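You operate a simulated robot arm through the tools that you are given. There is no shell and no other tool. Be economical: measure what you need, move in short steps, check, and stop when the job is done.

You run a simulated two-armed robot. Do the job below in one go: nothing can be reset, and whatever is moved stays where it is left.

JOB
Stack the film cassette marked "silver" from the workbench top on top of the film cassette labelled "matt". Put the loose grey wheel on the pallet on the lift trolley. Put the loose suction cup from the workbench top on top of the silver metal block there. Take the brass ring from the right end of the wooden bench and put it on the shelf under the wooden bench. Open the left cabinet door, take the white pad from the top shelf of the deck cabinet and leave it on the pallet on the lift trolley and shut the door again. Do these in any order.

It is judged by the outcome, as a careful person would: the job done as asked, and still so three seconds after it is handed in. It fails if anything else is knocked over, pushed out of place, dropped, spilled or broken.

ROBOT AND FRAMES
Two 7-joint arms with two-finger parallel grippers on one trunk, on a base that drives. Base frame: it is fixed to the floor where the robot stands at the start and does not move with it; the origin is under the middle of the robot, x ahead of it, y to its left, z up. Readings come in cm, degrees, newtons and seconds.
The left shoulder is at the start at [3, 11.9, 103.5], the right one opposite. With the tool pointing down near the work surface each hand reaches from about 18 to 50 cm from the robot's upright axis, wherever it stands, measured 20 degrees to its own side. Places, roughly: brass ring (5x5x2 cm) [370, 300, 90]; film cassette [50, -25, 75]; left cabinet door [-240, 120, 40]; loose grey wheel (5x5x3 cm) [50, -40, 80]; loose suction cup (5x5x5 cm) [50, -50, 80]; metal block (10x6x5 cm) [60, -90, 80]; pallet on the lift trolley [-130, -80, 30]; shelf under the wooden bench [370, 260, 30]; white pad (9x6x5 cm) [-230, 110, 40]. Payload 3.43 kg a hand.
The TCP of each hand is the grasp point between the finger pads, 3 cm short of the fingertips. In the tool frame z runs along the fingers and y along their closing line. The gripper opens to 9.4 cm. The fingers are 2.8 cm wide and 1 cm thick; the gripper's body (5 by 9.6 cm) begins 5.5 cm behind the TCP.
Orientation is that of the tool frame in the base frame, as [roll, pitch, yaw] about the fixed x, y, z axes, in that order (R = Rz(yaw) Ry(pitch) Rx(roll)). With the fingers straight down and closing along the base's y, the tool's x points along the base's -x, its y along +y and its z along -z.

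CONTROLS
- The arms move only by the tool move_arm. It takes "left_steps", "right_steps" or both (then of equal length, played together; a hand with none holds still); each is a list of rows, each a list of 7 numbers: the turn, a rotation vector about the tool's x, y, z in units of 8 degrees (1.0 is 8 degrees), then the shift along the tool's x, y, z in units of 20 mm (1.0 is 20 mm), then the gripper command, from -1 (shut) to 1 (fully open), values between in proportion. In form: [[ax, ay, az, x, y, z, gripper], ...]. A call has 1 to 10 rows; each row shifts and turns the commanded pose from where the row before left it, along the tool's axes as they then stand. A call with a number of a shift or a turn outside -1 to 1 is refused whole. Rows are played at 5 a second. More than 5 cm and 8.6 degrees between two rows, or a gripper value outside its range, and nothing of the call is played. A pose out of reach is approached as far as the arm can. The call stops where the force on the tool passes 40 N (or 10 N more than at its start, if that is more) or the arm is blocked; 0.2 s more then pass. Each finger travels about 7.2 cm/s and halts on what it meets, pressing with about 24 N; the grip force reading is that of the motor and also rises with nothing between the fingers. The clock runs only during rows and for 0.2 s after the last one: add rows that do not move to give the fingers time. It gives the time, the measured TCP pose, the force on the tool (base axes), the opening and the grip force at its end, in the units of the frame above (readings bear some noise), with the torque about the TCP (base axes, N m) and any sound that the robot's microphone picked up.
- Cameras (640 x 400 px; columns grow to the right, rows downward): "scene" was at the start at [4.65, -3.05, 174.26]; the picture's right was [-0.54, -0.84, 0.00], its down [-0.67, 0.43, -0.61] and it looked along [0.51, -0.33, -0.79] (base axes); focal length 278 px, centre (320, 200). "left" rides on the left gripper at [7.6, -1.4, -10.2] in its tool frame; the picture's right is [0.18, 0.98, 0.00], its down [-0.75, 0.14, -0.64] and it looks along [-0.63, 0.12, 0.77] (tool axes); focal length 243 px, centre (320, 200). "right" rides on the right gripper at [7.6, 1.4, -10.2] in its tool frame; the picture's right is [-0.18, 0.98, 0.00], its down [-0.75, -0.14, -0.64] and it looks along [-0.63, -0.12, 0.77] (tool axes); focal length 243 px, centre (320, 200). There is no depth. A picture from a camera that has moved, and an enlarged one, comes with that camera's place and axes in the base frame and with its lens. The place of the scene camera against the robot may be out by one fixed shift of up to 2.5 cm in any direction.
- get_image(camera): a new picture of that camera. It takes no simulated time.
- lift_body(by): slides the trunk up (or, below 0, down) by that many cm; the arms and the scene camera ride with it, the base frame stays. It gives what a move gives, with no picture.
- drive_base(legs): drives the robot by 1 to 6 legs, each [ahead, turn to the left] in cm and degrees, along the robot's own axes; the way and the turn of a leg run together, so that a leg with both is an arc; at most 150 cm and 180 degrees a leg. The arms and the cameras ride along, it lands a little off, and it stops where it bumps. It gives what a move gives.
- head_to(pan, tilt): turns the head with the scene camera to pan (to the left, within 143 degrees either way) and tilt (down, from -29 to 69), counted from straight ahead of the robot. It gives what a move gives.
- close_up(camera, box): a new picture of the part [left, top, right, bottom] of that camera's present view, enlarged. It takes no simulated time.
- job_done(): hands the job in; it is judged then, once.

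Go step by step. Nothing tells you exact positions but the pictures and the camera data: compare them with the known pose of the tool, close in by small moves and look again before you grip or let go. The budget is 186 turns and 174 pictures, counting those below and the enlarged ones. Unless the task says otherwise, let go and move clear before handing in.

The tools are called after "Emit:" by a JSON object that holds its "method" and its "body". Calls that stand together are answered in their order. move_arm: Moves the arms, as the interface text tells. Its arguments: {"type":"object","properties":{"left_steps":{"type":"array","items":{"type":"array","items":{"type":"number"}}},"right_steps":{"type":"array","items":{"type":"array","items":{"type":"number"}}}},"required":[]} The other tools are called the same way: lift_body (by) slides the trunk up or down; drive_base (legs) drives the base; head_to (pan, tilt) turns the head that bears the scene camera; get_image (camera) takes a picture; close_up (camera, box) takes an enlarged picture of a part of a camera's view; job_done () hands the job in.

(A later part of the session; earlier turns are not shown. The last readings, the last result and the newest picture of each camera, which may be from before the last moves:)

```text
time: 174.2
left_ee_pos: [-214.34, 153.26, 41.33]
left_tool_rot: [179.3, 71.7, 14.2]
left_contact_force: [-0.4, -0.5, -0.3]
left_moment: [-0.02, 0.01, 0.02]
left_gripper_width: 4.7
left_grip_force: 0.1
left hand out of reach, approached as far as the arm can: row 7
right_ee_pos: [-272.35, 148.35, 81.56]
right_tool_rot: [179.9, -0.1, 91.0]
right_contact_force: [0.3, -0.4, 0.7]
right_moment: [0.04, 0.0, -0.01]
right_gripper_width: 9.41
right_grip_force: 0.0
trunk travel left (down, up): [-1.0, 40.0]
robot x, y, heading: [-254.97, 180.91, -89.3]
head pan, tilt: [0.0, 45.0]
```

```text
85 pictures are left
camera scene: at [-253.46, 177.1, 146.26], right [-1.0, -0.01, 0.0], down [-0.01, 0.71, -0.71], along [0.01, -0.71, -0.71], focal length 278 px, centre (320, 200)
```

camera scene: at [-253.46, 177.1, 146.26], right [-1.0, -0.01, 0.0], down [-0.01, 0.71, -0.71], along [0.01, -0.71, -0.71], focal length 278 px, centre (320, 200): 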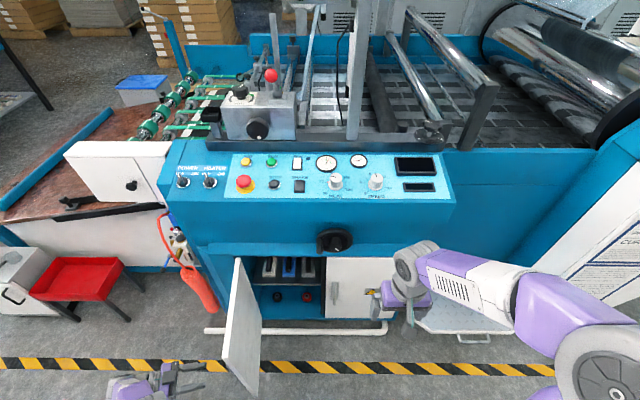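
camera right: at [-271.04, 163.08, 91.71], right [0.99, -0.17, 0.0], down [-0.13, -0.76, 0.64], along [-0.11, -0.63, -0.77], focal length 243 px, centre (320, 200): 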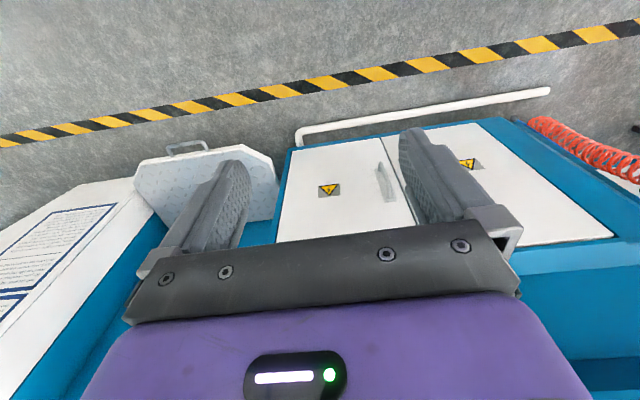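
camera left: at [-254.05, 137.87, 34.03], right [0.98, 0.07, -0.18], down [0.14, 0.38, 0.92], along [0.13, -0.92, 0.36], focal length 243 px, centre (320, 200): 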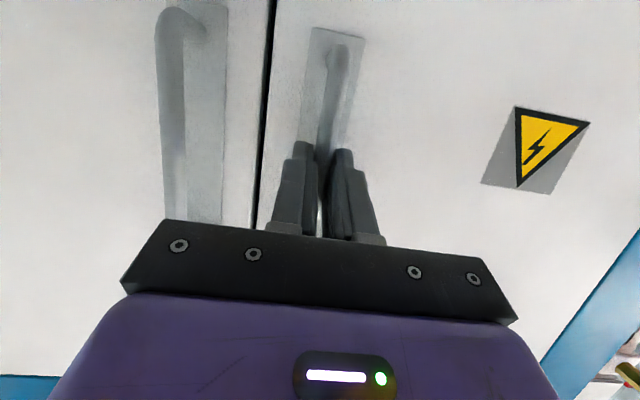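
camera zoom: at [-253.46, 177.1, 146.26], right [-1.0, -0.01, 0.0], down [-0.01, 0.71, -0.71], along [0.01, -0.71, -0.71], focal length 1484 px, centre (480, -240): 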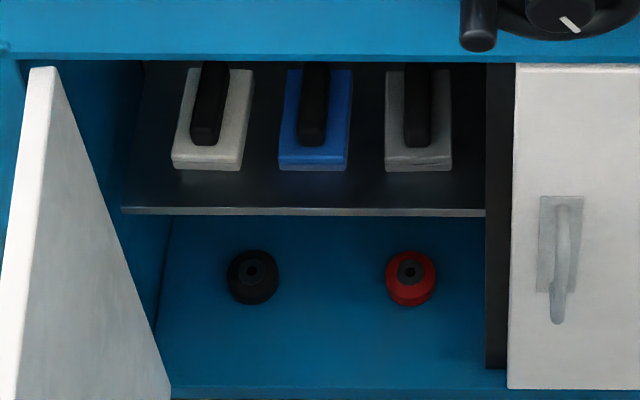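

White pad is the leftmost, with a black grip bar along y. I back the base off, bring the left hand back in front and turn it to point at the cabinet.

Emit:
{"method": "drive_base", "body": {"legs": [[-24, 0]]}}

Emit:
{"method": "move_arm", "body": {"left_steps": [[0, 0, 0, -0.74, 0, 1, 0], [0, 0, 0, -0.74, 0, 1, 0], [0, 0, 0, -0.74, 0, 1, 0], [0, 0, 0, -0.74, 0, 1, 0], [0, 0, 0, -0.74, 0, 1, 0], [0, 0, 0, -0.74, 0, 1, 0], [0, 0, 0, -0.74, 0, 1, 0], [0, 0, 0, -0.74, 0, 1, 0]]}}

Emit:
{"method": "move_arm", "body": {"left_steps": [[-0.95, 0, -0.3, 0, 0, 0, 0], [-0.95, 0, -0.3, 0, 0, 0, 0], [-0.95, 0, -0.3, 0, 0, 0, 0], [-0.95, 0, -0.3, 0, 0, 0, 0], [-0.95, 0, -0.3, 0, 0, 0, 0], [-0.95, 0, -0.3, 0, 0, 0, 0], [-0.95, 0, -0.3, 0, 0, 0, 0], [-0.48, 0, -0.15, 0, 0, 0, 0]]}}

Emit:
{"method": "get_image", "body": {"camera": "scene"}}

```text
time: 176.0
left_ee_pos: [-214.79, 177.22, 41.16]
left_tool_rot: [179.1, 71.8, 14.0]
left_contact_force: [-0.5, -0.3, -0.3]
left_moment: [0.03, 0.0, -0.01]
left_gripper_width: 4.7
left_grip_force: 0.0
right_ee_pos: [-272.75, 172.52, 81.6]
right_tool_rot: [-180.0, -0.1, 91.0]
right_contact_force: [-0.3, 0.1, -0.3]
right_moment: [0.01, 0.01, 0.0]
right_gripper_width: 9.42
right_grip_force: 0.0
trunk travel left (down, up): [-1.0, 40.0]
robot x, y, heading: [-255.17, 205.34, -89.4]
head pan, tilt: [0.0, 45.0]
```

```text
time: 177.8
left_ee_pos: [-233.09, 172.39, 47.53]
left_tool_rot: [179.1, 71.7, 14.0]
left_contact_force: [-0.5, -0.6, 0.5]
left_moment: [0.0, 0.0, -0.03]
left_gripper_width: 4.69
left_grip_force: 0.0
right_ee_pos: [-272.8, 172.42, 81.47]
right_tool_rot: [180.0, -0.1, 91.0]
right_contact_force: [-0.4, -0.1, 0.5]
right_moment: [0.02, -0.01, 0.02]
right_gripper_width: 9.4
right_grip_force: 0.0
trunk travel left (down, up): [-1.0, 40.0]
robot x, y, heading: [-255.21, 205.21, -89.3]
head pan, tilt: [0.0, 45.0]
```

```text
time: 179.6
left_ee_pos: [-233.04, 172.45, 47.39]
left_tool_rot: [177.5, 72.3, 72.3]
left_contact_force: [0.7, -0.3, 1.0]
left_moment: [0.01, 0.03, 0.01]
left_gripper_width: 4.7
left_grip_force: 0.0
right_ee_pos: [-272.77, 172.52, 81.49]
right_tool_rot: [-179.9, 0.0, 90.9]
right_contact_force: [0.0, 0.1, 0.5]
right_moment: [0.0, -0.02, 0.01]
right_gripper_width: 9.4
right_grip_force: 0.1
trunk travel left (down, up): [-1.0, 40.0]
robot x, y, heading: [-254.86, 205.18, -89.5]
head pan, tilt: [0.0, 45.0]
```

```text
84 pictures are left
camera scene: at [-253.73, 201.16, 146.26], right [-1.0, -0.01, 0.0], down [-0.01, 0.71, -0.71], along [0.01, -0.71, -0.71], focal length 278 px, centre (320, 200)
```

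scene: 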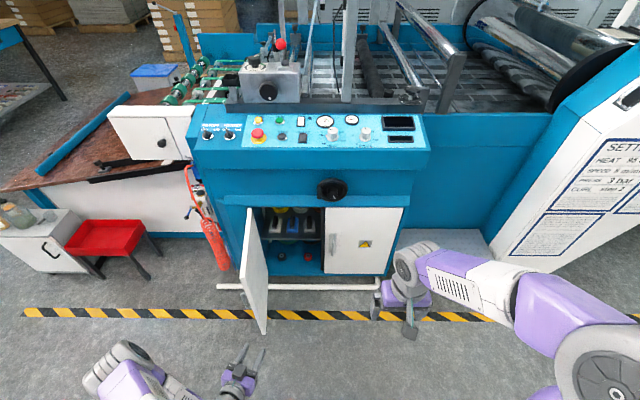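

I'll use the left hand to push the door a bit further open from its inner side, then go in. First shift the hand right, tuck the right hand, and drive forward.

Emit:
{"method": "move_arm", "body": {"left_steps": [[0, 0, 0, 0, -1, 0, -0.5], [0, 0, 0, 0, -1, 0, -0.5], [0, 0, 0, 0, -1, 0, -0.5], [0, 0, 0, 0, -1, 0, -0.5], [0, 0, 0, 0, -1, 0, -0.5], [0, 0, 0, 0, 0, 0, -0.5]], "right_steps": [[0, 0, 0, 1, 0, -0.5, 1], [0, 0, 0, 1, 0, -0.5, 1], [0, 0, 0, 1, 0, -0.5, 1], [0, 0, 0, 1, 0, -0.5, 1], [0, 0, 0, 1, 0, -0.5, 1], [0, 0, 0, 1, 0, -0.5, 0]]}}

Emit:
{"method": "drive_base", "body": {"legs": [[25, 0]]}}

Emit:
{"method": "move_arm", "body": {"left_steps": [[0, 0, 0, 0.1, 0.95, -0.29, -0.5], [0, 0, 0, 0.1, 0.95, -0.29, -0.5], [0, 0, 0, 0.1, 0.95, -0.29, -0.5], [0, 0, 0, 0.1, 0.95, -0.29, -0.5], [0, 0, 0, 0.1, 0.95, -0.29, -0.5], [0, 0, 0, 0.1, 0.95, -0.29, -0.5], [0, 0, 0, 0.1, 0.95, -0.29, -0.5], [0, 0, 0, 0.1, 0.95, -0.29, -0.5], [0, 0, 0, 0.1, 0.95, -0.29, -0.5], [0, 0, 0, 0.1, 0.95, -0.29, -0.5]]}}

Emit:
{"method": "get_image", "body": {"camera": "scene"}}

```text
time: 181.0
left_ee_pos: [-242.66, 175.04, 47.28]
left_tool_rot: [177.5, 72.4, 72.2]
left_contact_force: [-0.8, -0.4, -1.0]
left_moment: [0.03, -0.01, 0.03]
left_gripper_width: 2.34
left_grip_force: 0.1
right_ee_pos: [-272.89, 184.66, 87.42]
right_tool_rot: [-179.8, -0.1, 90.9]
right_contact_force: [-0.9, 0.6, 0.4]
right_moment: [-0.01, -0.01, 0.05]
right_gripper_width: 4.68
right_grip_force: 0.1
trunk travel left (down, up): [-1.0, 40.0]
robot x, y, heading: [-255.04, 204.83, -89.6]
head pan, tilt: [0.0, 45.0]
```

```text
time: 182.8
left_ee_pos: [-242.33, 150.3, 47.2]
left_tool_rot: [177.6, 72.4, 72.4]
left_contact_force: [-0.7, -0.2, -0.4]
left_moment: [0.05, 0.01, 0.03]
left_gripper_width: 2.35
left_grip_force: 0.1
right_ee_pos: [-272.65, 159.73, 87.47]
right_tool_rot: [180.0, 0.0, 91.0]
right_contact_force: [-0.3, 0.4, -0.3]
right_moment: [-0.02, -0.01, 0.01]
right_gripper_width: 4.7
right_grip_force: 0.1
trunk travel left (down, up): [-1.0, 40.0]
robot x, y, heading: [-254.78, 180.14, -89.2]
head pan, tilt: [0.0, 45.0]
```

```text
time: 185.0
left_ee_pos: [-222.46, 151.18, 47.42]
left_tool_rot: [177.7, 72.3, 72.5]
left_contact_force: [-1.1, 0.4, 0.2]
left_moment: [0.01, 0.01, 0.0]
left_gripper_width: 2.37
left_grip_force: 0.1
right_ee_pos: [-272.6, 159.81, 87.54]
right_tool_rot: [-179.9, -0.1, 90.9]
right_contact_force: [-0.4, -0.2, 0.6]
right_moment: [0.0, -0.01, 0.0]
right_gripper_width: 4.71
right_grip_force: 0.1
trunk travel left (down, up): [-1.0, 40.0]
robot x, y, heading: [-254.63, 180.62, -89.2]
head pan, tilt: [0.0, 45.0]
```

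```text
83 pictures are left
camera scene: at [-253.44, 176.42, 146.26], right [-1.0, -0.01, 0.0], down [-0.01, 0.71, -0.71], along [0.01, -0.71, -0.71], focal length 278 px, centre (320, 200)
```

scene: 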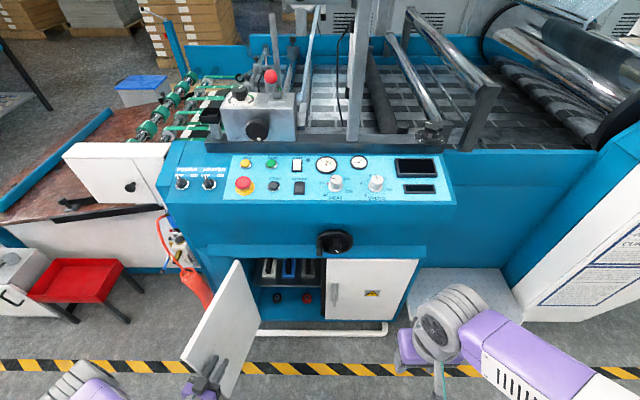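

The door is past 90° now; push a bit further.

Emit:
{"method": "move_arm", "body": {"left_steps": [[0, 0, 0, 0.1, 0.95, -0.29, -0.5], [0, 0, 0, 0.1, 0.95, -0.29, -0.5], [0, 0, 0, 0.1, 0.95, -0.29, -0.5], [0, 0, 0, 0.1, 0.95, -0.29, -0.5], [0, 0, 0, 0.1, 0.95, -0.29, -0.5]]}}

Emit:
{"method": "move_arm", "body": {"left_steps": [[0, 0, 0, -0.1, -0.95, 0.29, -0.5], [0, 0, 0, -0.1, -0.95, 0.29, -0.5], [0, 0, 0, -0.1, -0.95, 0.29, -0.5], [0, 0, 0, -0.1, -0.95, 0.29, -0.5], [0, 0, 0, -0.1, -0.95, 0.29, -0.5], [0, 0, 0, -0.1, -0.95, 0.29, -0.2], [0, 0, 0, -0.1, -0.95, 0.29, 0], [0, 0, 0, -0.1, -0.95, 0.29, 0], [0, 0, 0, -0.1, -0.95, 0.29, 0], [0, 0, 0, -0.1, -0.95, 0.29, 0]]}}

Emit:
{"method": "get_image", "body": {"camera": "scene"}}

```text
time: 186.2
left_ee_pos: [-214.76, 151.5, 47.39]
left_tool_rot: [-178.4, 72.8, 74.6]
left_contact_force: [-21.0, 11.8, 9.4]
left_moment: [-0.3, -0.41, -0.05]
left_gripper_width: 1.02
left_grip_force: 0.0
right_ee_pos: [-272.91, 159.94, 87.38]
right_tool_rot: [180.0, -0.1, 90.8]
right_contact_force: [-0.6, -0.4, -0.6]
right_moment: [0.01, 0.01, -0.02]
right_gripper_width: 4.69
right_grip_force: 0.1
trunk travel left (down, up): [-1.0, 40.0]
robot x, y, heading: [-255.15, 180.4, -89.5]
head pan, tilt: [0.0, 45.0]
stopped in row 5 (left hand): the force on the tool passed its limit at 46 N (the readings are from after the stop); the commanded pose is now the measured one
```

```text
time: 188.4
left_ee_pos: [-234.35, 150.76, 47.65]
left_tool_rot: [-179.8, 72.7, 73.7]
left_contact_force: [0.0, -0.3, 0.6]
left_moment: [-0.02, 0.02, 0.02]
left_gripper_width: 4.7
left_grip_force: 0.0
right_ee_pos: [-272.72, 160.02, 87.6]
right_tool_rot: [180.0, -0.2, 90.9]
right_contact_force: [0.1, -0.3, -0.4]
right_moment: [0.02, -0.01, -0.04]
right_gripper_width: 4.7
right_grip_force: 0.1
trunk travel left (down, up): [-1.0, 40.0]
robot x, y, heading: [-254.94, 180.67, -89.4]
head pan, tilt: [0.0, 45.0]
```

```text
82 pictures are left
camera scene: at [-253.52, 176.41, 146.26], right [-1.0, -0.01, 0.0], down [-0.01, 0.71, -0.71], along [0.01, -0.71, -0.71], focal length 278 px, centre (320, 200)
```

scene: 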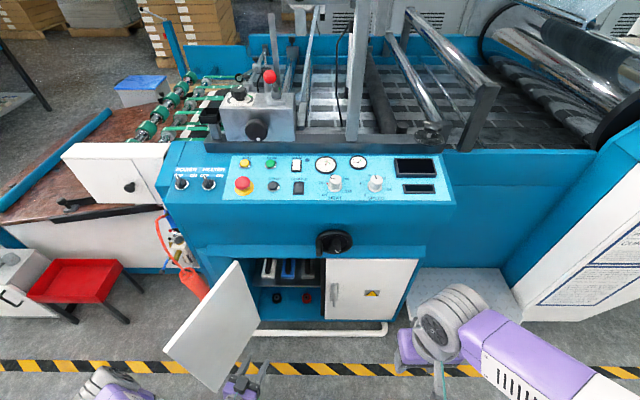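

Door is wide open (~115°, at its stop). Drive in 16 cm, straighten the hand's yaw, and look at the pad.

Emit:
{"method": "drive_base", "body": {"legs": [[15, 0]]}}

Emit:
{"method": "move_arm", "body": {"left_steps": [[-0.95, 0, -0.3, 0, 0, 0, 0.3], [-0.95, 0, -0.3, 0, 0, 0, 0.3]]}}

Emit:
{"method": "get_image", "body": {"camera": "left"}}

Emit:
{"method": "close_up", "body": {"camera": "scene", "box": [200, 260, 360, 400]}}

```text
time: 189.7
left_ee_pos: [-234.16, 136.15, 47.68]
left_tool_rot: [-179.5, 72.7, 74.0]
left_contact_force: [-1.7, 0.3, 0.4]
left_moment: [0.0, -0.01, -0.02]
left_gripper_width: 4.7
left_grip_force: 0.0
right_ee_pos: [-272.53, 145.11, 87.48]
right_tool_rot: [180.0, -0.1, 90.9]
right_contact_force: [0.1, 0.1, -0.4]
right_moment: [0.0, -0.04, 0.03]
right_gripper_width: 4.7
right_grip_force: 0.0
trunk travel left (down, up): [-1.0, 40.0]
robot x, y, heading: [-254.71, 165.89, -89.3]
head pan, tilt: [0.0, 45.0]
```

```text
time: 190.3
left_ee_pos: [-234.3, 136.15, 47.61]
left_tool_rot: [-179.5, 72.5, 90.0]
left_contact_force: [-0.3, -0.1, -0.5]
left_moment: [-0.02, 0.0, 0.01]
left_gripper_width: 6.1
left_grip_force: 0.1
right_ee_pos: [-272.5, 145.04, 87.44]
right_tool_rot: [-180.0, 0.0, 90.9]
right_contact_force: [0.1, 0.4, 1.0]
right_moment: [0.0, 0.03, -0.02]
right_gripper_width: 4.7
right_grip_force: 0.1
trunk travel left (down, up): [-1.0, 40.0]
robot x, y, heading: [-254.66, 166.11, -89.4]
head pan, tilt: [0.0, 45.0]
```

```text
81 pictures are left
camera left: at [-235.47, 148.24, 43.48], right [0.98, 0.05, -0.18], down [0.15, 0.39, 0.91], along [0.11, -0.92, 0.37], focal length 243 px, centre (320, 200)
```

left: 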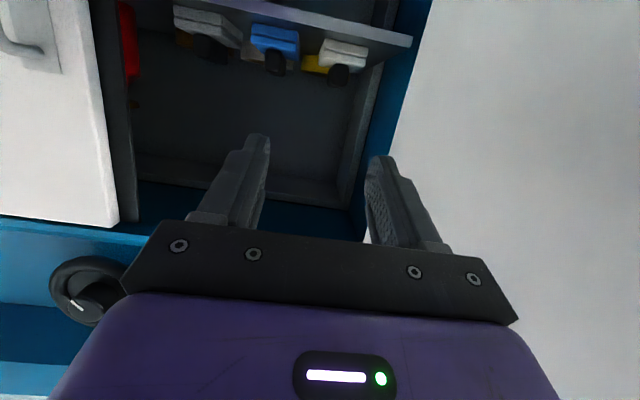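

```text
2.86 times, centred on (280, 330) of scene
camera zoom: at [-253.36, 161.69, 146.26], right [-1.0, -0.01, 0.0], down [-0.01, 0.71, -0.71], along [0.01, -0.71, -0.71], focal length 795 px, centre (434, -171)
```

zoom: 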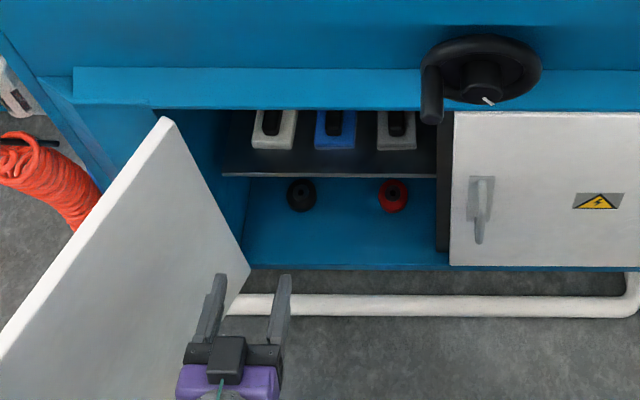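

White pad's grip bar is at about x -232.2, y 107–114, z 39–41.5. I move in front of it with a slight yaw to clear the left frame.

Emit:
{"method": "move_arm", "body": {"left_steps": [[-0.6, 0, -0.19, 0.04, 0.1, 0.94, 0.0], [0, 0, 0, 0.04, 0.1, 0.94, 0.0], [0, 0, 0, 0.04, 0.1, 0.94, 0.0], [0, 0, 0, 0.04, 0.1, 0.94, 0.0], [0, 0, 0, 0.04, 0.05, 0.94, 0.0], [0, 0, 0, 0.04, 0, 0.94, 0.0], [0, 0, 0, 0.04, 0, 0.94, 0.0]]}}

Emit:
{"method": "get_image", "body": {"camera": "left"}}

Emit:
{"method": "close_up", "body": {"camera": "scene", "box": [200, 260, 360, 400]}}

```text
time: 191.9
left_ee_pos: [-232.37, 123.77, 43.08]
left_tool_rot: [-179.3, 72.6, 95.1]
left_contact_force: [-0.5, -0.7, -0.7]
left_moment: [0.01, 0.02, 0.01]
left_gripper_width: 4.7
left_grip_force: 0.1
right_ee_pos: [-272.51, 145.13, 87.42]
right_tool_rot: [179.9, 0.0, 90.9]
right_contact_force: [-0.4, 0.9, 0.5]
right_moment: [0.02, 0.01, -0.03]
right_gripper_width: 4.7
right_grip_force: 0.1
trunk travel left (down, up): [-1.0, 40.0]
robot x, y, heading: [-254.95, 165.51, -89.2]
head pan, tilt: [0.0, 45.0]
```

```text
79 pictures are left
camera left: at [-234.72, 135.65, 39.01], right [0.97, 0.13, -0.18], down [0.11, 0.4, 0.91], along [0.19, -0.91, 0.37], focal length 243 px, centre (320, 200)
```

left: 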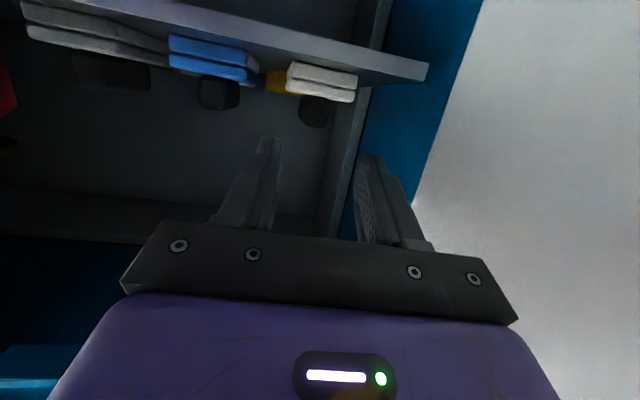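

```text
2.86 times, centred on (280, 330) of scene
camera zoom: at [-253.36, 161.69, 146.26], right [-1.0, -0.01, 0.0], down [-0.01, 0.71, -0.71], along [0.01, -0.71, -0.71], focal length 795 px, centre (434, -171)
```

zoom: 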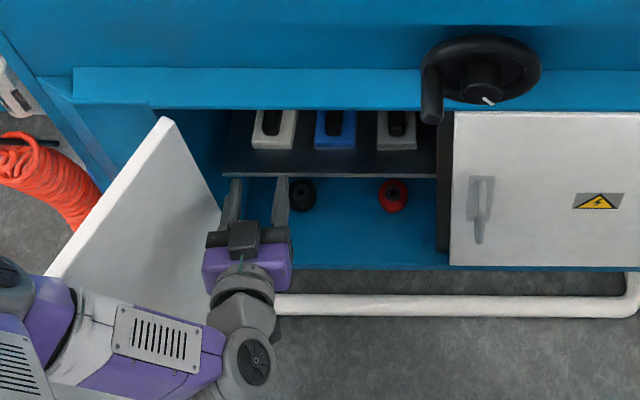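

Pad measured: base z 36.5–38.6, grip bar z 38.6–41.4, front y≈112.6, x≈-231.7. Move in part way.

Emit:
{"method": "move_arm", "body": {"left_steps": [[0, 0, 0, -0.15, -0.03, 0.855, 0.0], [0, 0, 0, -0.15, -0.03, 0.855, 0.0], [0, 0, 0, -0.15, -0.03, 0.855, 0.0], [0, 0, 0, -0.15, -0.03, 0.855, 0.0], [0, 0, 0, -0.15, -0.03, 0.855, 0.0]]}}

Emit:
{"method": "get_image", "body": {"camera": "left"}}

Emit:
{"method": "close_up", "body": {"camera": "scene", "box": [230, 270, 330, 340]}}

```text
time: 193.1
left_ee_pos: [-232.27, 115.31, 42.08]
left_tool_rot: [-179.3, 72.4, 95.2]
left_contact_force: [0.2, 0.0, -0.5]
left_moment: [-0.01, 0.01, -0.03]
left_gripper_width: 4.7
left_grip_force: 0.0
right_ee_pos: [-272.53, 145.06, 87.52]
right_tool_rot: [179.9, -0.1, 90.9]
right_contact_force: [-0.5, -0.9, 0.1]
right_moment: [0.03, -0.01, 0.02]
right_gripper_width: 4.68
right_grip_force: 0.0
trunk travel left (down, up): [-1.0, 40.0]
robot x, y, heading: [-254.66, 165.9, -89.7]
head pan, tilt: [0.0, 45.0]
```

```text
77 pictures are left
camera left: at [-234.49, 127.09, 37.96], right [0.97, 0.13, -0.18], down [0.11, 0.4, 0.91], along [0.19, -0.91, 0.37], focal length 243 px, centre (320, 200)
```

left: 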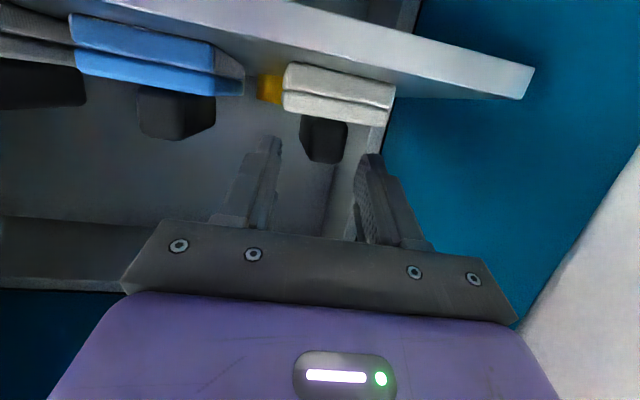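

```text
5.71 times, centred on (280, 305) of scene
camera zoom: at [-253.36, 161.69, 146.25], right [-1.0, -0.01, 0.0], down [-0.01, 0.71, -0.71], along [0.01, -0.71, -0.71], focal length 1590 px, centre (549, -400)
```

zoom: 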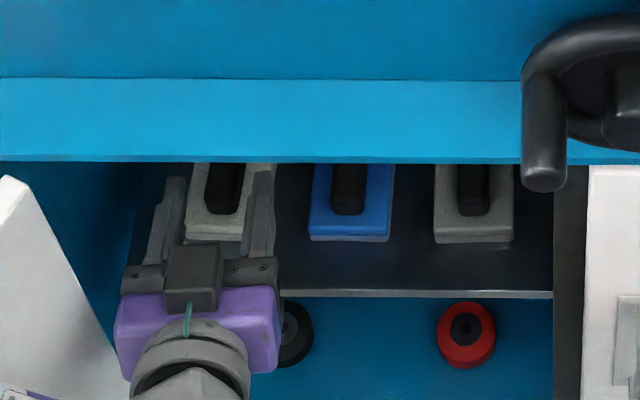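

Centred on the grip bar. Advance 5 cm and close on it.

Emit:
{"method": "move_arm", "body": {"left_steps": [[0, 0, 0, -0.175, 0.02, 0.825, 0.0], [0, 0, 0, -0.175, 0.02, 0.825, 0.0], [0, 0, 0, -0.175, 0, 0.825, 0.0], [0, 0, 0, 0, 0, 0, -0.5], [0, 0, 0, 0, 0, 0, -1], [0, 0, 0, 0, 0, 0, -1], [0, 0, 0, 0, 0, 0, -1]]}}

Emit:
{"method": "get_image", "body": {"camera": "left"}}

```text
time: 194.7
left_ee_pos: [-231.64, 110.2, 41.45]
left_tool_rot: [-179.3, 72.7, 95.2]
left_contact_force: [-0.7, -0.4, 1.0]
left_moment: [-0.04, 0.03, -0.01]
left_gripper_width: 2.55
left_grip_force: 24.3
right_ee_pos: [-272.49, 145.17, 87.47]
right_tool_rot: [180.0, -0.1, 90.8]
right_contact_force: [-0.9, -0.1, -0.1]
right_moment: [-0.03, 0.01, -0.02]
right_gripper_width: 4.71
right_grip_force: 0.1
trunk travel left (down, up): [-1.0, 40.0]
robot x, y, heading: [-254.45, 165.73, -89.6]
head pan, tilt: [0.0, 45.0]
```

```text
75 pictures are left
camera left: at [-234.01, 122.16, 37.38], right [0.98, 0.13, -0.18], down [0.11, 0.4, 0.91], along [0.19, -0.91, 0.37], focal length 243 px, centre (320, 200)
```

left: 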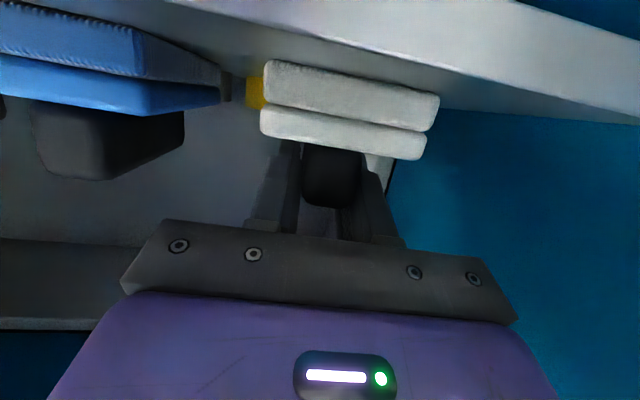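

Gripped the pad's bar (2.55 cm). Lift slightly and pull straight out.

Emit:
{"method": "move_arm", "body": {"left_steps": [[0, 0, 0, -0.72, 0, -0.22, -1], [0, 0, 0, -0.72, 0, -0.22, -1], [0, 0, 0, -0.3, 0, -0.1, -1], [0, 0, 0, 0.15, 0, -0.5, -1], [0, 0, 0, 0.3, 0, -0.95, -1], [0, 0, 0, 0.3, 0, -0.95, -1], [0, 0, 0, 0.3, 0, -0.95, -1], [0, 0, 0, 0.3, 0, -0.95, -1], [0, 0, 0, 0.3, 0, -0.95, -1], [0, 0, 0, 0.3, 0, -0.95, -1]]}}

Emit:
{"method": "get_image", "body": {"camera": "left"}}

Emit:
{"method": "get_image", "body": {"camera": "scene"}}

```text
time: 196.9
left_ee_pos: [-232.52, 123.26, 45.17]
left_tool_rot: [-179.2, 72.6, 95.0]
left_contact_force: [0.2, 0.8, -1.2]
left_moment: [-0.01, -0.01, 0.0]
left_gripper_width: 2.52
left_grip_force: 24.0
right_ee_pos: [-272.53, 145.04, 87.5]
right_tool_rot: [180.0, -0.1, 90.9]
right_contact_force: [0.0, 0.3, 0.4]
right_moment: [-0.01, -0.01, -0.02]
right_gripper_width: 4.72
right_grip_force: 0.0
trunk travel left (down, up): [-1.0, 40.0]
robot x, y, heading: [-254.58, 165.68, -89.5]
head pan, tilt: [0.0, 45.0]
```

```text
74 pictures are left
camera left: at [-234.85, 135.23, 41.11], right [0.97, 0.13, -0.18], down [0.11, 0.4, 0.91], along [0.19, -0.91, 0.37], focal length 243 px, centre (320, 200)
```

left: 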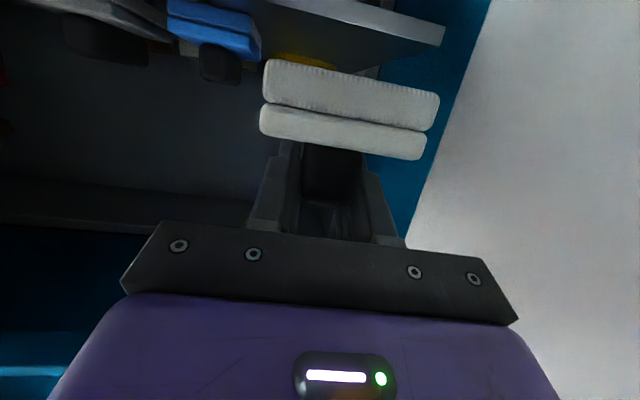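

```text
73 pictures are left
camera scene: at [-253.35, 161.69, 146.26], right [-1.0, -0.01, 0.0], down [-0.01, 0.71, -0.71], along [0.01, -0.71, -0.71], focal length 278 px, centre (320, 200)
```

scene: 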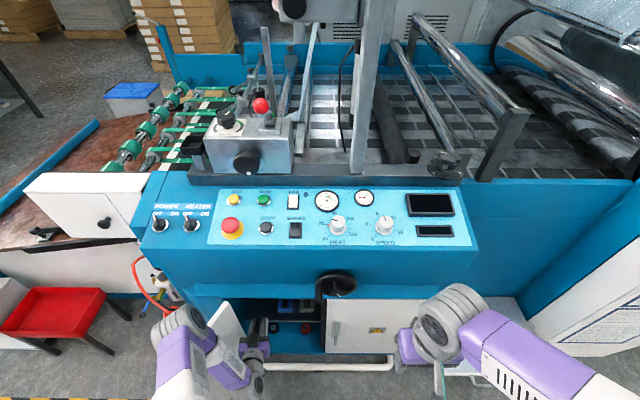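

Pad is out of the cabinet. Now back off, tuck the left hand with the pad, and reposition the base to the left to close the door with the right hand.

Emit:
{"method": "drive_base", "body": {"legs": [[-36, 0]]}}

Emit:
{"method": "move_arm", "body": {"left_steps": [[0, 0, 0, -0.8, -0.3, -0.7, -1], [0, 0, 0, -0.8, -0.3, -0.7, -1], [0, 0, 0, -0.8, -0.3, -0.7, -1], [0, 0, 0, -0.8, -0.3, -0.6, -1], [0, 0, 0, -0.8, -0.3, -0.5, -1], [0, 0, 0, -0.8, -0.3, -0.4, -1], [0, 0, 0, -0.8, -0.3, -0.4, -1]]}}

Emit:
{"method": "drive_base", "body": {"legs": [[0, 90], [50, 0], [0, -90]]}}

Emit:
{"method": "get_image", "body": {"camera": "scene"}}

```text
time: 199.3
left_ee_pos: [-232.92, 159.64, 45.28]
left_tool_rot: [-179.2, 72.6, 95.0]
left_contact_force: [-0.2, -0.4, -0.9]
left_moment: [0.03, 0.02, 0.02]
left_gripper_width: 2.53
left_grip_force: 24.0
right_ee_pos: [-273.03, 181.58, 87.51]
right_tool_rot: [-180.0, 0.0, 90.8]
right_contact_force: [0.3, -1.3, -0.5]
right_moment: [0.03, 0.03, 0.01]
right_gripper_width: 4.72
right_grip_force: 0.0
trunk travel left (down, up): [-1.0, 40.0]
robot x, y, heading: [-255.24, 202.19, -89.4]
head pan, tilt: [0.0, 45.0]
```

```text
time: 200.9
left_ee_pos: [-237.29, 163.5, 58.33]
left_tool_rot: [-179.4, 72.4, 94.9]
left_contact_force: [0.4, -1.6, -1.2]
left_moment: [-0.03, -0.02, -0.03]
left_gripper_width: 2.54
left_grip_force: 24.3
right_ee_pos: [-272.85, 181.58, 87.47]
right_tool_rot: [180.0, -0.1, 90.8]
right_contact_force: [-0.4, 0.6, -0.2]
right_moment: [0.0, -0.05, -0.02]
right_gripper_width: 4.7
right_grip_force: 0.2
trunk travel left (down, up): [-1.0, 40.0]
robot x, y, heading: [-255.02, 202.55, -89.7]
head pan, tilt: [0.0, 45.0]
```

```text
time: 211.5
left_ee_pos: [-187.17, 163.57, 58.18]
left_tool_rot: [-179.3, 72.6, 94.2]
left_contact_force: [0.4, 0.7, 0.4]
left_moment: [0.02, 0.02, 0.0]
left_gripper_width: 2.54
left_grip_force: 24.1
right_ee_pos: [-222.68, 182.01, 87.44]
right_tool_rot: [180.0, -0.1, 90.2]
right_contact_force: [0.7, -0.6, -0.4]
right_moment: [-0.04, 0.01, -0.01]
right_gripper_width: 4.67
right_grip_force: 0.1
trunk travel left (down, up): [-1.0, 40.0]
robot x, y, heading: [-204.7, 202.39, -89.9]
head pan, tilt: [0.0, 45.0]
```

```text
72 pictures are left
camera scene: at [-203.21, 198.3, 146.26], right [-1.0, 0.0, 0.0], down [0.0, 0.71, -0.71], along [0.0, -0.71, -0.71], focal length 278 px, centre (320, 200)
```

scene: 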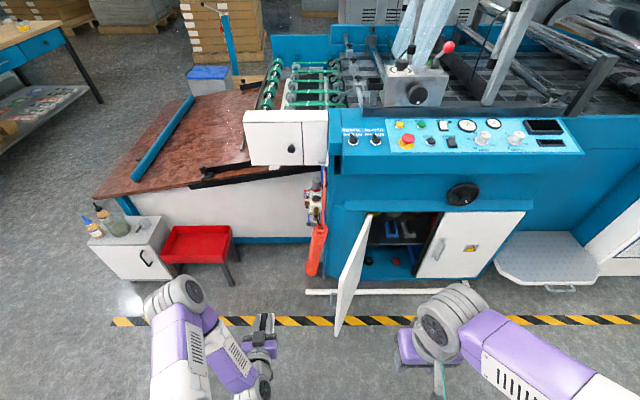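

The door's tip is at about [-210, 151]. I'll bring the right hand (pointing down, closed) to the outer side of the door.

Emit:
{"method": "move_arm", "body": {"left_steps": [[0, 0, 0, 0, 0.9, 0, -1], [0, 0, 0, 0, 0.9, 0, -1], [0, 0, 0, 0, 0.9, 0, -1], [0, 0, 0, 0, 0.9, 0, -1], [0, 0, 0, 0, 0.9, 0, -1], [0, 0, 0, 0, 0, 0, -1], [0, 0, 0, 0, 0, 0, -1], [0, 0, 0, 0, 0, 0, -1], [0, 0, 0, 0, 0, 0, -1], [0, 0, 0, 0, 0, 0, -1]], "right_steps": [[0, 0, 0, -0.5, 1, 1, -1], [0, 0, 0, -0.5, 1, 1, -1], [0, 0, 0, -0.5, 1, 1, -1], [0, 0, 0, -0.5, 1, 1, -1], [0, 0, 0, -0.5, 1, 1, -1], [0, 0, 0, -0.5, 1, 1, -1], [0, 0, 0, -0.5, 1, 1, -1], [0, 0, 0, -0.5, 1, 1, -1], [0, 0, 0, -0.5, 1, 1, -1], [0, 0, 0, -0.5, 1, 1, -1]]}}

Emit:
{"method": "move_arm", "body": {"right_steps": [[0, 0, 0, -0.6, 0.3, 1, -1], [0, 0, 0, -0.6, 0.3, 1, -1], [0, 0, 0, -0.6, 0.2, 1, -1], [0, 0, 0, -0.6, 0.2, 1, -1], [0, 0, 0, -0.6, 0.2, 1, -1], [0, 0, 0, -0.6, 0.2, 1, -1], [0, 0, 0, -0.6, 0.1, 1, -1], [0, 0, 0, -0.6, 0, 1, -1], [0, 0, 0, -0.6, 0, 1, -1]]}}

Emit:
{"method": "get_image", "body": {"camera": "scene"}}

```text
time: 213.7
left_ee_pos: [-178.16, 164.03, 58.2]
left_tool_rot: [-179.3, 72.6, 94.2]
left_contact_force: [0.5, 0.9, -0.7]
left_moment: [-0.01, -0.01, -0.02]
left_gripper_width: 2.52
left_grip_force: 23.9
right_ee_pos: [-202.64, 171.94, 67.33]
right_tool_rot: [-180.0, -0.1, 90.1]
right_contact_force: [-0.4, -0.1, 0.2]
right_moment: [-0.03, -0.01, 0.0]
right_gripper_width: 0.0
right_grip_force: 24.3
trunk travel left (down, up): [-1.0, 40.0]
robot x, y, heading: [-204.51, 202.62, -90.2]
head pan, tilt: [0.0, 45.0]
```

```text
time: 215.7
left_ee_pos: [-178.31, 164.04, 58.18]
left_tool_rot: [-179.3, 72.7, 94.2]
left_contact_force: [-0.7, 1.0, -0.8]
left_moment: [0.01, -0.01, 0.02]
left_gripper_width: 2.54
left_grip_force: 24.0
right_ee_pos: [-199.56, 161.1, 49.38]
right_tool_rot: [-180.0, -0.1, 90.1]
right_contact_force: [-0.7, -0.3, -0.6]
right_moment: [-0.04, -0.04, 0.0]
right_gripper_width: 0.02
right_grip_force: 24.6
trunk travel left (down, up): [-1.0, 40.0]
robot x, y, heading: [-204.53, 202.57, -90.2]
head pan, tilt: [0.0, 45.0]
```

```text
71 pictures are left
camera scene: at [-203.21, 198.29, 146.25], right [-1.0, 0.0, 0.0], down [0.0, 0.71, -0.71], along [0.0, -0.71, -0.71], focal length 278 px, centre (320, 200)
```

scene: 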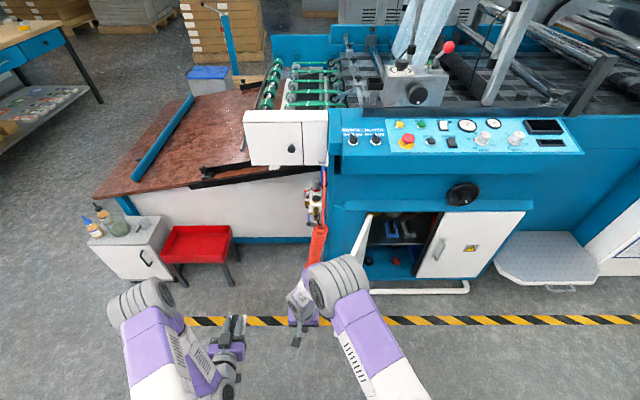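

Hand is beside the door. Move forward behind it and push the door toward closing.

Emit:
{"method": "move_arm", "body": {"right_steps": [[0, 0, 0, -1, 0, 0, -1], [0, 0, 0, -1, 0, 0, -1], [0, 0, 0, -1, 0, 0, -1], [0, 0, 0, -1, 0, 0, -1], [0, 0, 0, -1, 0, 0, -1], [0, 0, 0, -1, 0, 0, -1], [0, 0, 0, -0.5, 0, 0, -1]]}}

Emit:
{"method": "move_arm", "body": {"right_steps": [[0, 0, 0, 0, -1, 0, -1], [0, 0, 0, 0, -1, 0, -1], [0, 0, 0, 0, -1, 0, -1], [0, 0, 0, 0, -1, 0, -1], [0, 0, 0, 0, -1, 0, -1], [0, 0, 0, 0, -1, 0, -1], [0, 0, 0, 0, -1, 0, -1], [0, 0, 0, 0, -1, 0, -1], [0, 0, 0, 0, -1, 0, -1], [0, 0, 0, 0, -1, 0, -1]]}}

Emit:
{"method": "get_image", "body": {"camera": "scene"}}

```text
time: 217.3
left_ee_pos: [-178.1, 163.91, 58.42]
left_tool_rot: [-179.3, 72.6, 94.3]
left_contact_force: [0.4, -0.7, -1.1]
left_moment: [0.01, 0.01, -0.02]
left_gripper_width: 2.55
left_grip_force: 24.0
right_ee_pos: [-199.6, 148.24, 49.39]
right_tool_rot: [-180.0, -0.2, 90.1]
right_contact_force: [-0.4, -0.4, -0.2]
right_moment: [0.01, 0.04, 0.0]
right_gripper_width: 0.0
right_grip_force: 23.4
trunk travel left (down, up): [-1.0, 40.0]
robot x, y, heading: [-204.62, 202.52, -90.1]
head pan, tilt: [0.0, 45.0]
```

```text
time: 219.5
left_ee_pos: [-178.15, 164.08, 58.44]
left_tool_rot: [-179.3, 72.6, 94.2]
left_contact_force: [-0.3, 0.3, 0.3]
left_moment: [0.03, 0.01, -0.02]
left_gripper_width: 2.52
left_grip_force: 23.6
right_ee_pos: [-219.67, 148.28, 49.34]
right_tool_rot: [-179.9, -0.1, 90.1]
right_contact_force: [-0.5, -0.4, 0.0]
right_moment: [0.01, 0.02, 0.02]
right_gripper_width: 0.0
right_grip_force: 23.3
trunk travel left (down, up): [-1.0, 40.0]
robot x, y, heading: [-204.83, 202.68, -90.1]
head pan, tilt: [0.0, 45.0]
```

```text
70 pictures are left
camera scene: at [-203.22, 198.29, 146.26], right [-1.0, 0.0, 0.0], down [0.0, 0.71, -0.71], along [0.0, -0.71, -0.71], focal length 278 px, centre (320, 200)
```

scene: 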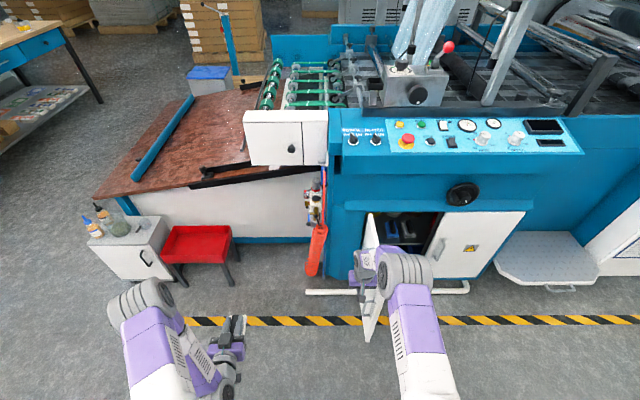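

Door is swinging. Continue pushing.

Emit:
{"method": "move_arm", "body": {"right_steps": [[0, 0, 0, 0, -1, 0, -1], [0, 0, 0, 0, -1, 0, -1], [0, 0, 0, 0, -1, 0, -1], [0, 0, 0, 0, -1, 0, -1], [0, 0, 0, 0, -1, 0, -1], [0, 0, 0, 0, -1, 0, -1], [0, 0, 0, 0, -1, 0, -1], [0, 0, 0, 0, -1, 0, -1]]}}

Emit:
{"method": "get_image", "body": {"camera": "scene"}}

```text
time: 221.3
left_ee_pos: [-178.08, 164.13, 58.36]
left_tool_rot: [-179.4, 72.7, 94.2]
left_contact_force: [0.8, 0.5, -0.2]
left_moment: [0.01, 0.02, 0.01]
left_gripper_width: 2.54
left_grip_force: 24.2
right_ee_pos: [-235.53, 148.2, 49.29]
right_tool_rot: [-180.0, -0.1, 90.0]
right_contact_force: [-0.7, 0.2, -0.3]
right_moment: [0.03, 0.0, 0.01]
right_gripper_width: 0.02
right_grip_force: 23.9
trunk travel left (down, up): [-1.0, 40.0]
robot x, y, heading: [-204.45, 202.23, -90.0]
head pan, tilt: [0.0, 45.0]
```

```text
69 pictures are left
camera scene: at [-203.22, 198.3, 146.26], right [-1.0, 0.0, 0.0], down [0.0, 0.71, -0.71], along [0.0, -0.71, -0.71], focal length 278 px, centre (320, 200)
```

scene: 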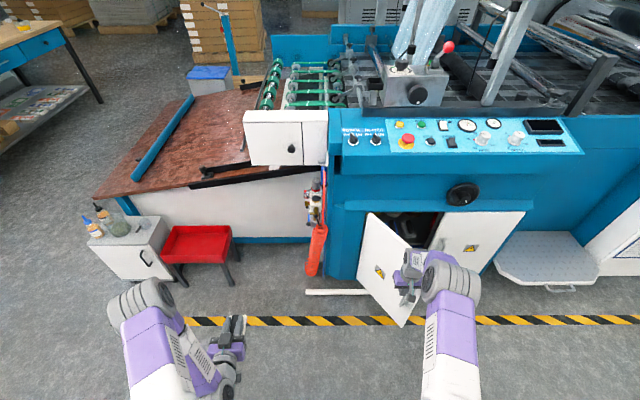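

About 50° left. Drive forward to press it further closed, hand on its face.

Emit:
{"method": "drive_base", "body": {"legs": [[17, 0]]}}

Emit:
{"method": "get_image", "body": {"camera": "scene"}}

```text
time: 222.8
left_ee_pos: [-178.21, 147.09, 58.32]
left_tool_rot: [-179.3, 72.6, 94.3]
left_contact_force: [0.4, -0.5, -1.2]
left_moment: [0.01, 0.02, -0.01]
left_gripper_width: 2.52
left_grip_force: 24.1
right_ee_pos: [-235.57, 131.15, 49.2]
right_tool_rot: [180.0, 0.0, 90.1]
right_contact_force: [-0.3, 0.4, 0.6]
right_moment: [0.03, -0.03, -0.01]
right_gripper_width: 0.0
right_grip_force: 23.6
trunk travel left (down, up): [-1.0, 40.0]
robot x, y, heading: [-205.08, 185.16, -90.2]
head pan, tilt: [0.0, 45.0]
```

```text
68 pictures are left
camera scene: at [-203.26, 181.2, 146.25], right [-1.0, 0.0, 0.0], down [0.0, 0.71, -0.71], along [0.0, -0.71, -0.71], focal length 278 px, centre (320, 200)
```

scene: 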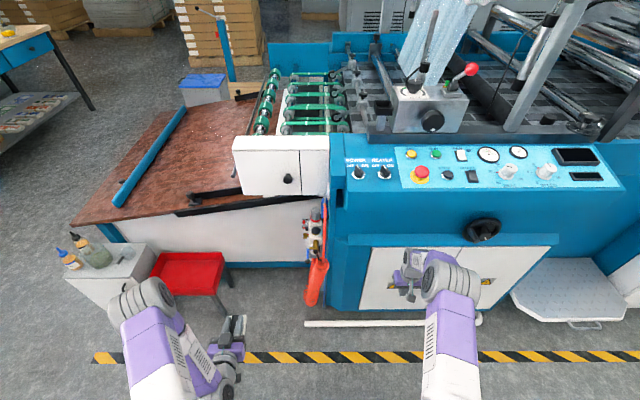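

Nearly closed. Pitch the hand so the fingertips lead (to stay clear of the ledge), then press it shut.

Emit:
{"method": "move_arm", "body": {"right_steps": [[0, -1, 0, 0.5, 0, 0, -1], [0, -1, 0, 0.5, 0, 0, -1], [0, -1, 0, 0, 0, 0, -1], [0, -1, 0, 0, 0, 0, -1], [0, -1, 0, 0, 0, 0, -1]]}}

Emit:
{"method": "drive_base", "body": {"legs": [[4, 0]]}}

Emit:
{"method": "get_image", "body": {"camera": "right"}}

Emit:
{"method": "get_image", "body": {"camera": "scene"}}

```text
time: 224.0
left_ee_pos: [-178.28, 146.98, 58.35]
left_tool_rot: [-179.4, 72.6, 94.3]
left_contact_force: [0.5, -0.2, -0.6]
left_moment: [0.0, -0.03, 0.04]
left_gripper_width: 2.54
left_grip_force: 24.2
right_ee_pos: [-235.44, 132.97, 49.18]
right_tool_rot: [-179.8, 39.9, 90.2]
right_contact_force: [-0.1, -0.8, -0.2]
right_moment: [-0.02, -0.01, 0.0]
right_gripper_width: 0.01
right_grip_force: 24.1
trunk travel left (down, up): [-1.0, 40.0]
robot x, y, heading: [-205.13, 185.09, -90.2]
head pan, tilt: [0.0, 45.0]
```

```text
time: 224.8
left_ee_pos: [-178.16, 142.91, 58.33]
left_tool_rot: [-179.2, 72.6, 94.3]
left_contact_force: [-0.1, 0.0, -0.2]
left_moment: [-0.01, 0.0, 0.01]
left_gripper_width: 2.57
left_grip_force: 23.6
right_ee_pos: [-235.41, 128.97, 49.14]
right_tool_rot: [-179.9, 40.0, 90.0]
right_contact_force: [-0.7, 0.1, 0.7]
right_moment: [-0.01, -0.01, 0.02]
right_gripper_width: 0.0
right_grip_force: 23.7
trunk travel left (down, up): [-1.0, 40.0]
robot x, y, heading: [-204.55, 181.45, -90.1]
head pan, tilt: [0.0, 45.0]
```

```text
67 pictures are left
camera right: at [-233.96, 141.57, 52.03], right [0.98, -0.14, 0.12], down [-0.14, -0.17, 0.98], along [-0.12, -0.98, -0.18], focal length 243 px, centre (320, 200)
```

right: 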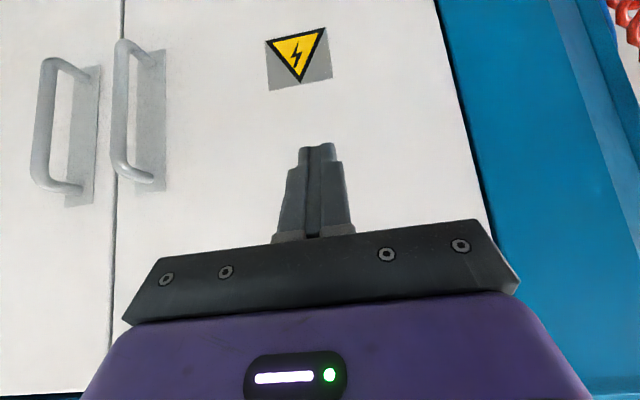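

```text
66 pictures are left
camera scene: at [-203.28, 177.15, 146.25], right [-1.0, 0.0, 0.0], down [0.0, 0.71, -0.71], along [0.0, -0.71, -0.71], focal length 278 px, centre (320, 200)
```

scene: 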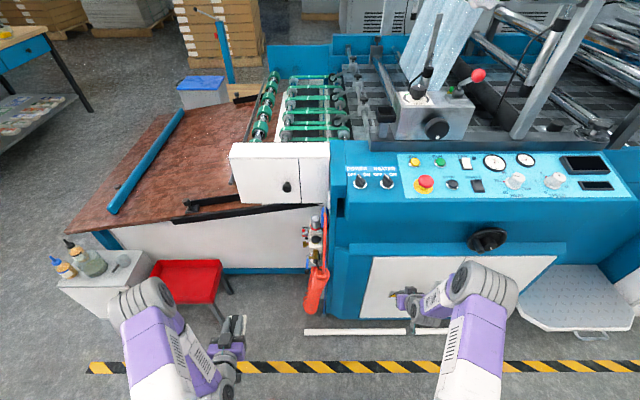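

The door looks nearly shut. Press gently until it stops.

Emit:
{"method": "move_arm", "body": {"right_steps": [[0, 0, 0, -0.3, -0.5, 0.25, -1], [0, 0, 0, -0.3, -0.5, 0.25, -1], [0, 0, 0, -0.3, -0.5, 0.25, -1], [0, 0, 0, -0.3, -0.5, 0.25, -1], [0, 0, 0, -0.3, 0, 0.25, -1], [0, 0, 0, -0.2, 0, 0.16, -1]]}}

Emit:
{"method": "get_image", "body": {"camera": "right"}}

```text
time: 226.2
left_ee_pos: [-178.12, 142.96, 58.25]
left_tool_rot: [-179.3, 72.6, 94.2]
left_contact_force: [0.1, 0.1, -1.1]
left_moment: [0.02, 0.0, 0.02]
left_gripper_width: 2.53
left_grip_force: 24.5
right_ee_pos: [-239.47, 124.69, 49.2]
right_tool_rot: [-179.9, 39.8, 90.0]
right_contact_force: [0.1, 0.3, -0.6]
right_moment: [0.03, -0.01, -0.01]
right_gripper_width: 0.0
right_grip_force: 23.9
trunk travel left (down, up): [-1.0, 40.0]
robot x, y, heading: [-204.21, 181.34, -90.1]
head pan, tilt: [0.0, 45.0]
```

```text
65 pictures are left
camera right: at [-237.95, 137.21, 52.06], right [0.98, -0.14, 0.12], down [-0.14, -0.17, 0.98], along [-0.12, -0.98, -0.18], focal length 243 px, centre (320, 200)
```

right: 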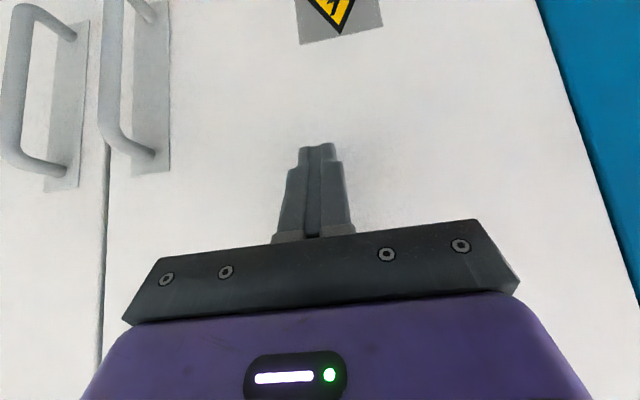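

Door not yet resisting; continue in small steps.

Emit:
{"method": "move_arm", "body": {"right_steps": [[0, 0, 0, -0.2, 0, 0.16, -1], [0, 0, 0, -0.2, 0, 0.16, -1], [0, 0, 0, -0.2, 0, 0.16, -1], [0, 0, 0, -0.2, 0, 0.16, -1], [0, 0, 0, -0.2, 0, 0.16, -1], [0, 0, 0, -0.2, 0, 0.16, -1], [0, 0, 0, -0.2, 0, 0.16, -1]]}}

Emit:
{"method": "close_up", "body": {"camera": "scene", "box": [330, 220, 570, 340]}}

```text
time: 226.9
left_ee_pos: [-178.28, 143.02, 58.17]
left_tool_rot: [-179.4, 72.6, 94.2]
left_contact_force: [-0.2, -0.2, -0.9]
left_moment: [-0.02, -0.02, 0.01]
left_gripper_width: 2.53
left_grip_force: 24.0
right_ee_pos: [-239.74, 124.4, 48.7]
right_tool_rot: [179.9, 38.9, 89.9]
right_contact_force: [1.5, 13.0, 11.5]
right_moment: [-0.15, 0.05, 0.08]
right_gripper_width: 0.01
right_grip_force: 23.7
trunk travel left (down, up): [-1.0, 40.0]
robot x, y, heading: [-204.4, 181.47, -90.3]
head pan, tilt: [0.0, 45.0]
stopped in row 3 (right hand): the force on the tool passed its limit at 58 N (the readings are from after the stop); the commanded pose is now the measured one
```

```text
2.67 times, centred on (450, 280) of scene
camera zoom: at [-203.21, 177.4, 146.26], right [-1.0, 0.0, 0.0], down [0.0, 0.71, -0.71], along [0.0, -0.71, -0.71], focal length 742 px, centre (-27, -13)
```

zoom: 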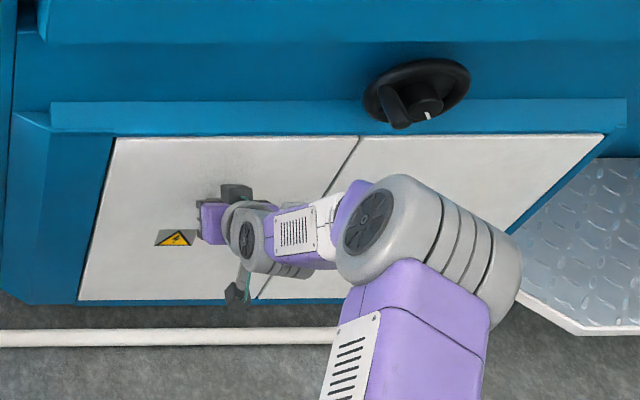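

The door is shut firmly. Retract the right hand, back away and drive back toward the trolley.

Emit:
{"method": "move_arm", "body": {"right_steps": [[0, 0, 0, 0.766, 0, -0.643, -1], [0, 0, 0, 0.766, 0, -0.643, -1], [0, 0, 0, 0.766, 0, -0.643, -1], [0, 0, 0, 0.766, 0, -0.643, -1], [0, 0, 0, 0.766, 0.5, -0.643, -1], [0, 1, 0, 0, 0.5, -0.8, -1], [0, 1, 0, 0, 0.5, -0.8, -1], [0, 1, 0, 0, 0.5, -0.8, -1], [0, 1, 0, 0, 0.5, -0.8, -1], [0, 1, 0, 0, 0.5, -0.8, -1]]}}

Emit:
{"method": "drive_base", "body": {"legs": [[-24, 0]]}}

Emit:
{"method": "head_to", "body": {"pan": -25, "tilt": 35}}

Emit:
{"method": "get_image", "body": {"camera": "scene"}}

```text
time: 229.1
left_ee_pos: [-178.35, 143.06, 58.27]
left_tool_rot: [-179.3, 72.6, 94.2]
left_contact_force: [-0.3, 1.0, -0.6]
left_moment: [-0.02, 0.02, -0.01]
left_gripper_width: 2.56
left_grip_force: 24.5
right_ee_pos: [-233.57, 137.39, 55.86]
right_tool_rot: [180.0, -1.4, 90.0]
right_contact_force: [-0.6, 0.2, 1.1]
right_moment: [0.02, 0.01, -0.02]
right_gripper_width: 0.0
right_grip_force: 23.9
trunk travel left (down, up): [-1.0, 40.0]
robot x, y, heading: [-204.47, 181.14, -90.1]
head pan, tilt: [0.0, 45.0]
```

```text
time: 230.9
left_ee_pos: [-178.18, 166.63, 58.32]
left_tool_rot: [-179.5, 72.5, 94.0]
left_contact_force: [0.3, 0.3, -0.9]
left_moment: [0.01, 0.05, 0.0]
left_gripper_width: 2.53
left_grip_force: 23.6
right_ee_pos: [-233.49, 161.09, 55.95]
right_tool_rot: [179.9, -1.2, 89.9]
right_contact_force: [-0.2, 0.4, -0.6]
right_moment: [0.03, -0.01, 0.02]
right_gripper_width: 0.01
right_grip_force: 23.8
trunk travel left (down, up): [-1.0, 40.0]
robot x, y, heading: [-204.33, 205.01, -90.3]
head pan, tilt: [0.0, 45.0]
```

```text
time: 231.8
left_ee_pos: [-178.38, 166.61, 58.37]
left_tool_rot: [-179.4, 72.6, 94.0]
left_contact_force: [-0.3, -0.5, -1.0]
left_moment: [0.0, -0.01, 0.01]
left_gripper_width: 2.53
left_grip_force: 24.0
right_ee_pos: [-233.53, 161.09, 56.03]
right_tool_rot: [179.9, -1.2, 90.0]
right_contact_force: [0.6, 0.5, -0.8]
right_moment: [0.02, 0.0, -0.04]
right_gripper_width: 0.01
right_grip_force: 24.0
trunk travel left (down, up): [-1.0, 40.0]
robot x, y, heading: [-204.32, 205.19, -90.3]
head pan, tilt: [-25.0, 35.0]
```

```text
63 pictures are left
camera scene: at [-206.87, 201.15, 147.73], right [-0.9, 0.43, 0.0], down [0.25, 0.52, -0.82], along [-0.35, -0.74, -0.57], focal length 278 px, centre (320, 200)
```

scene: 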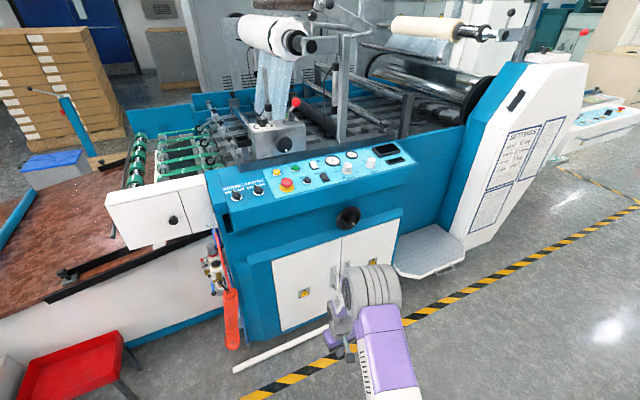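

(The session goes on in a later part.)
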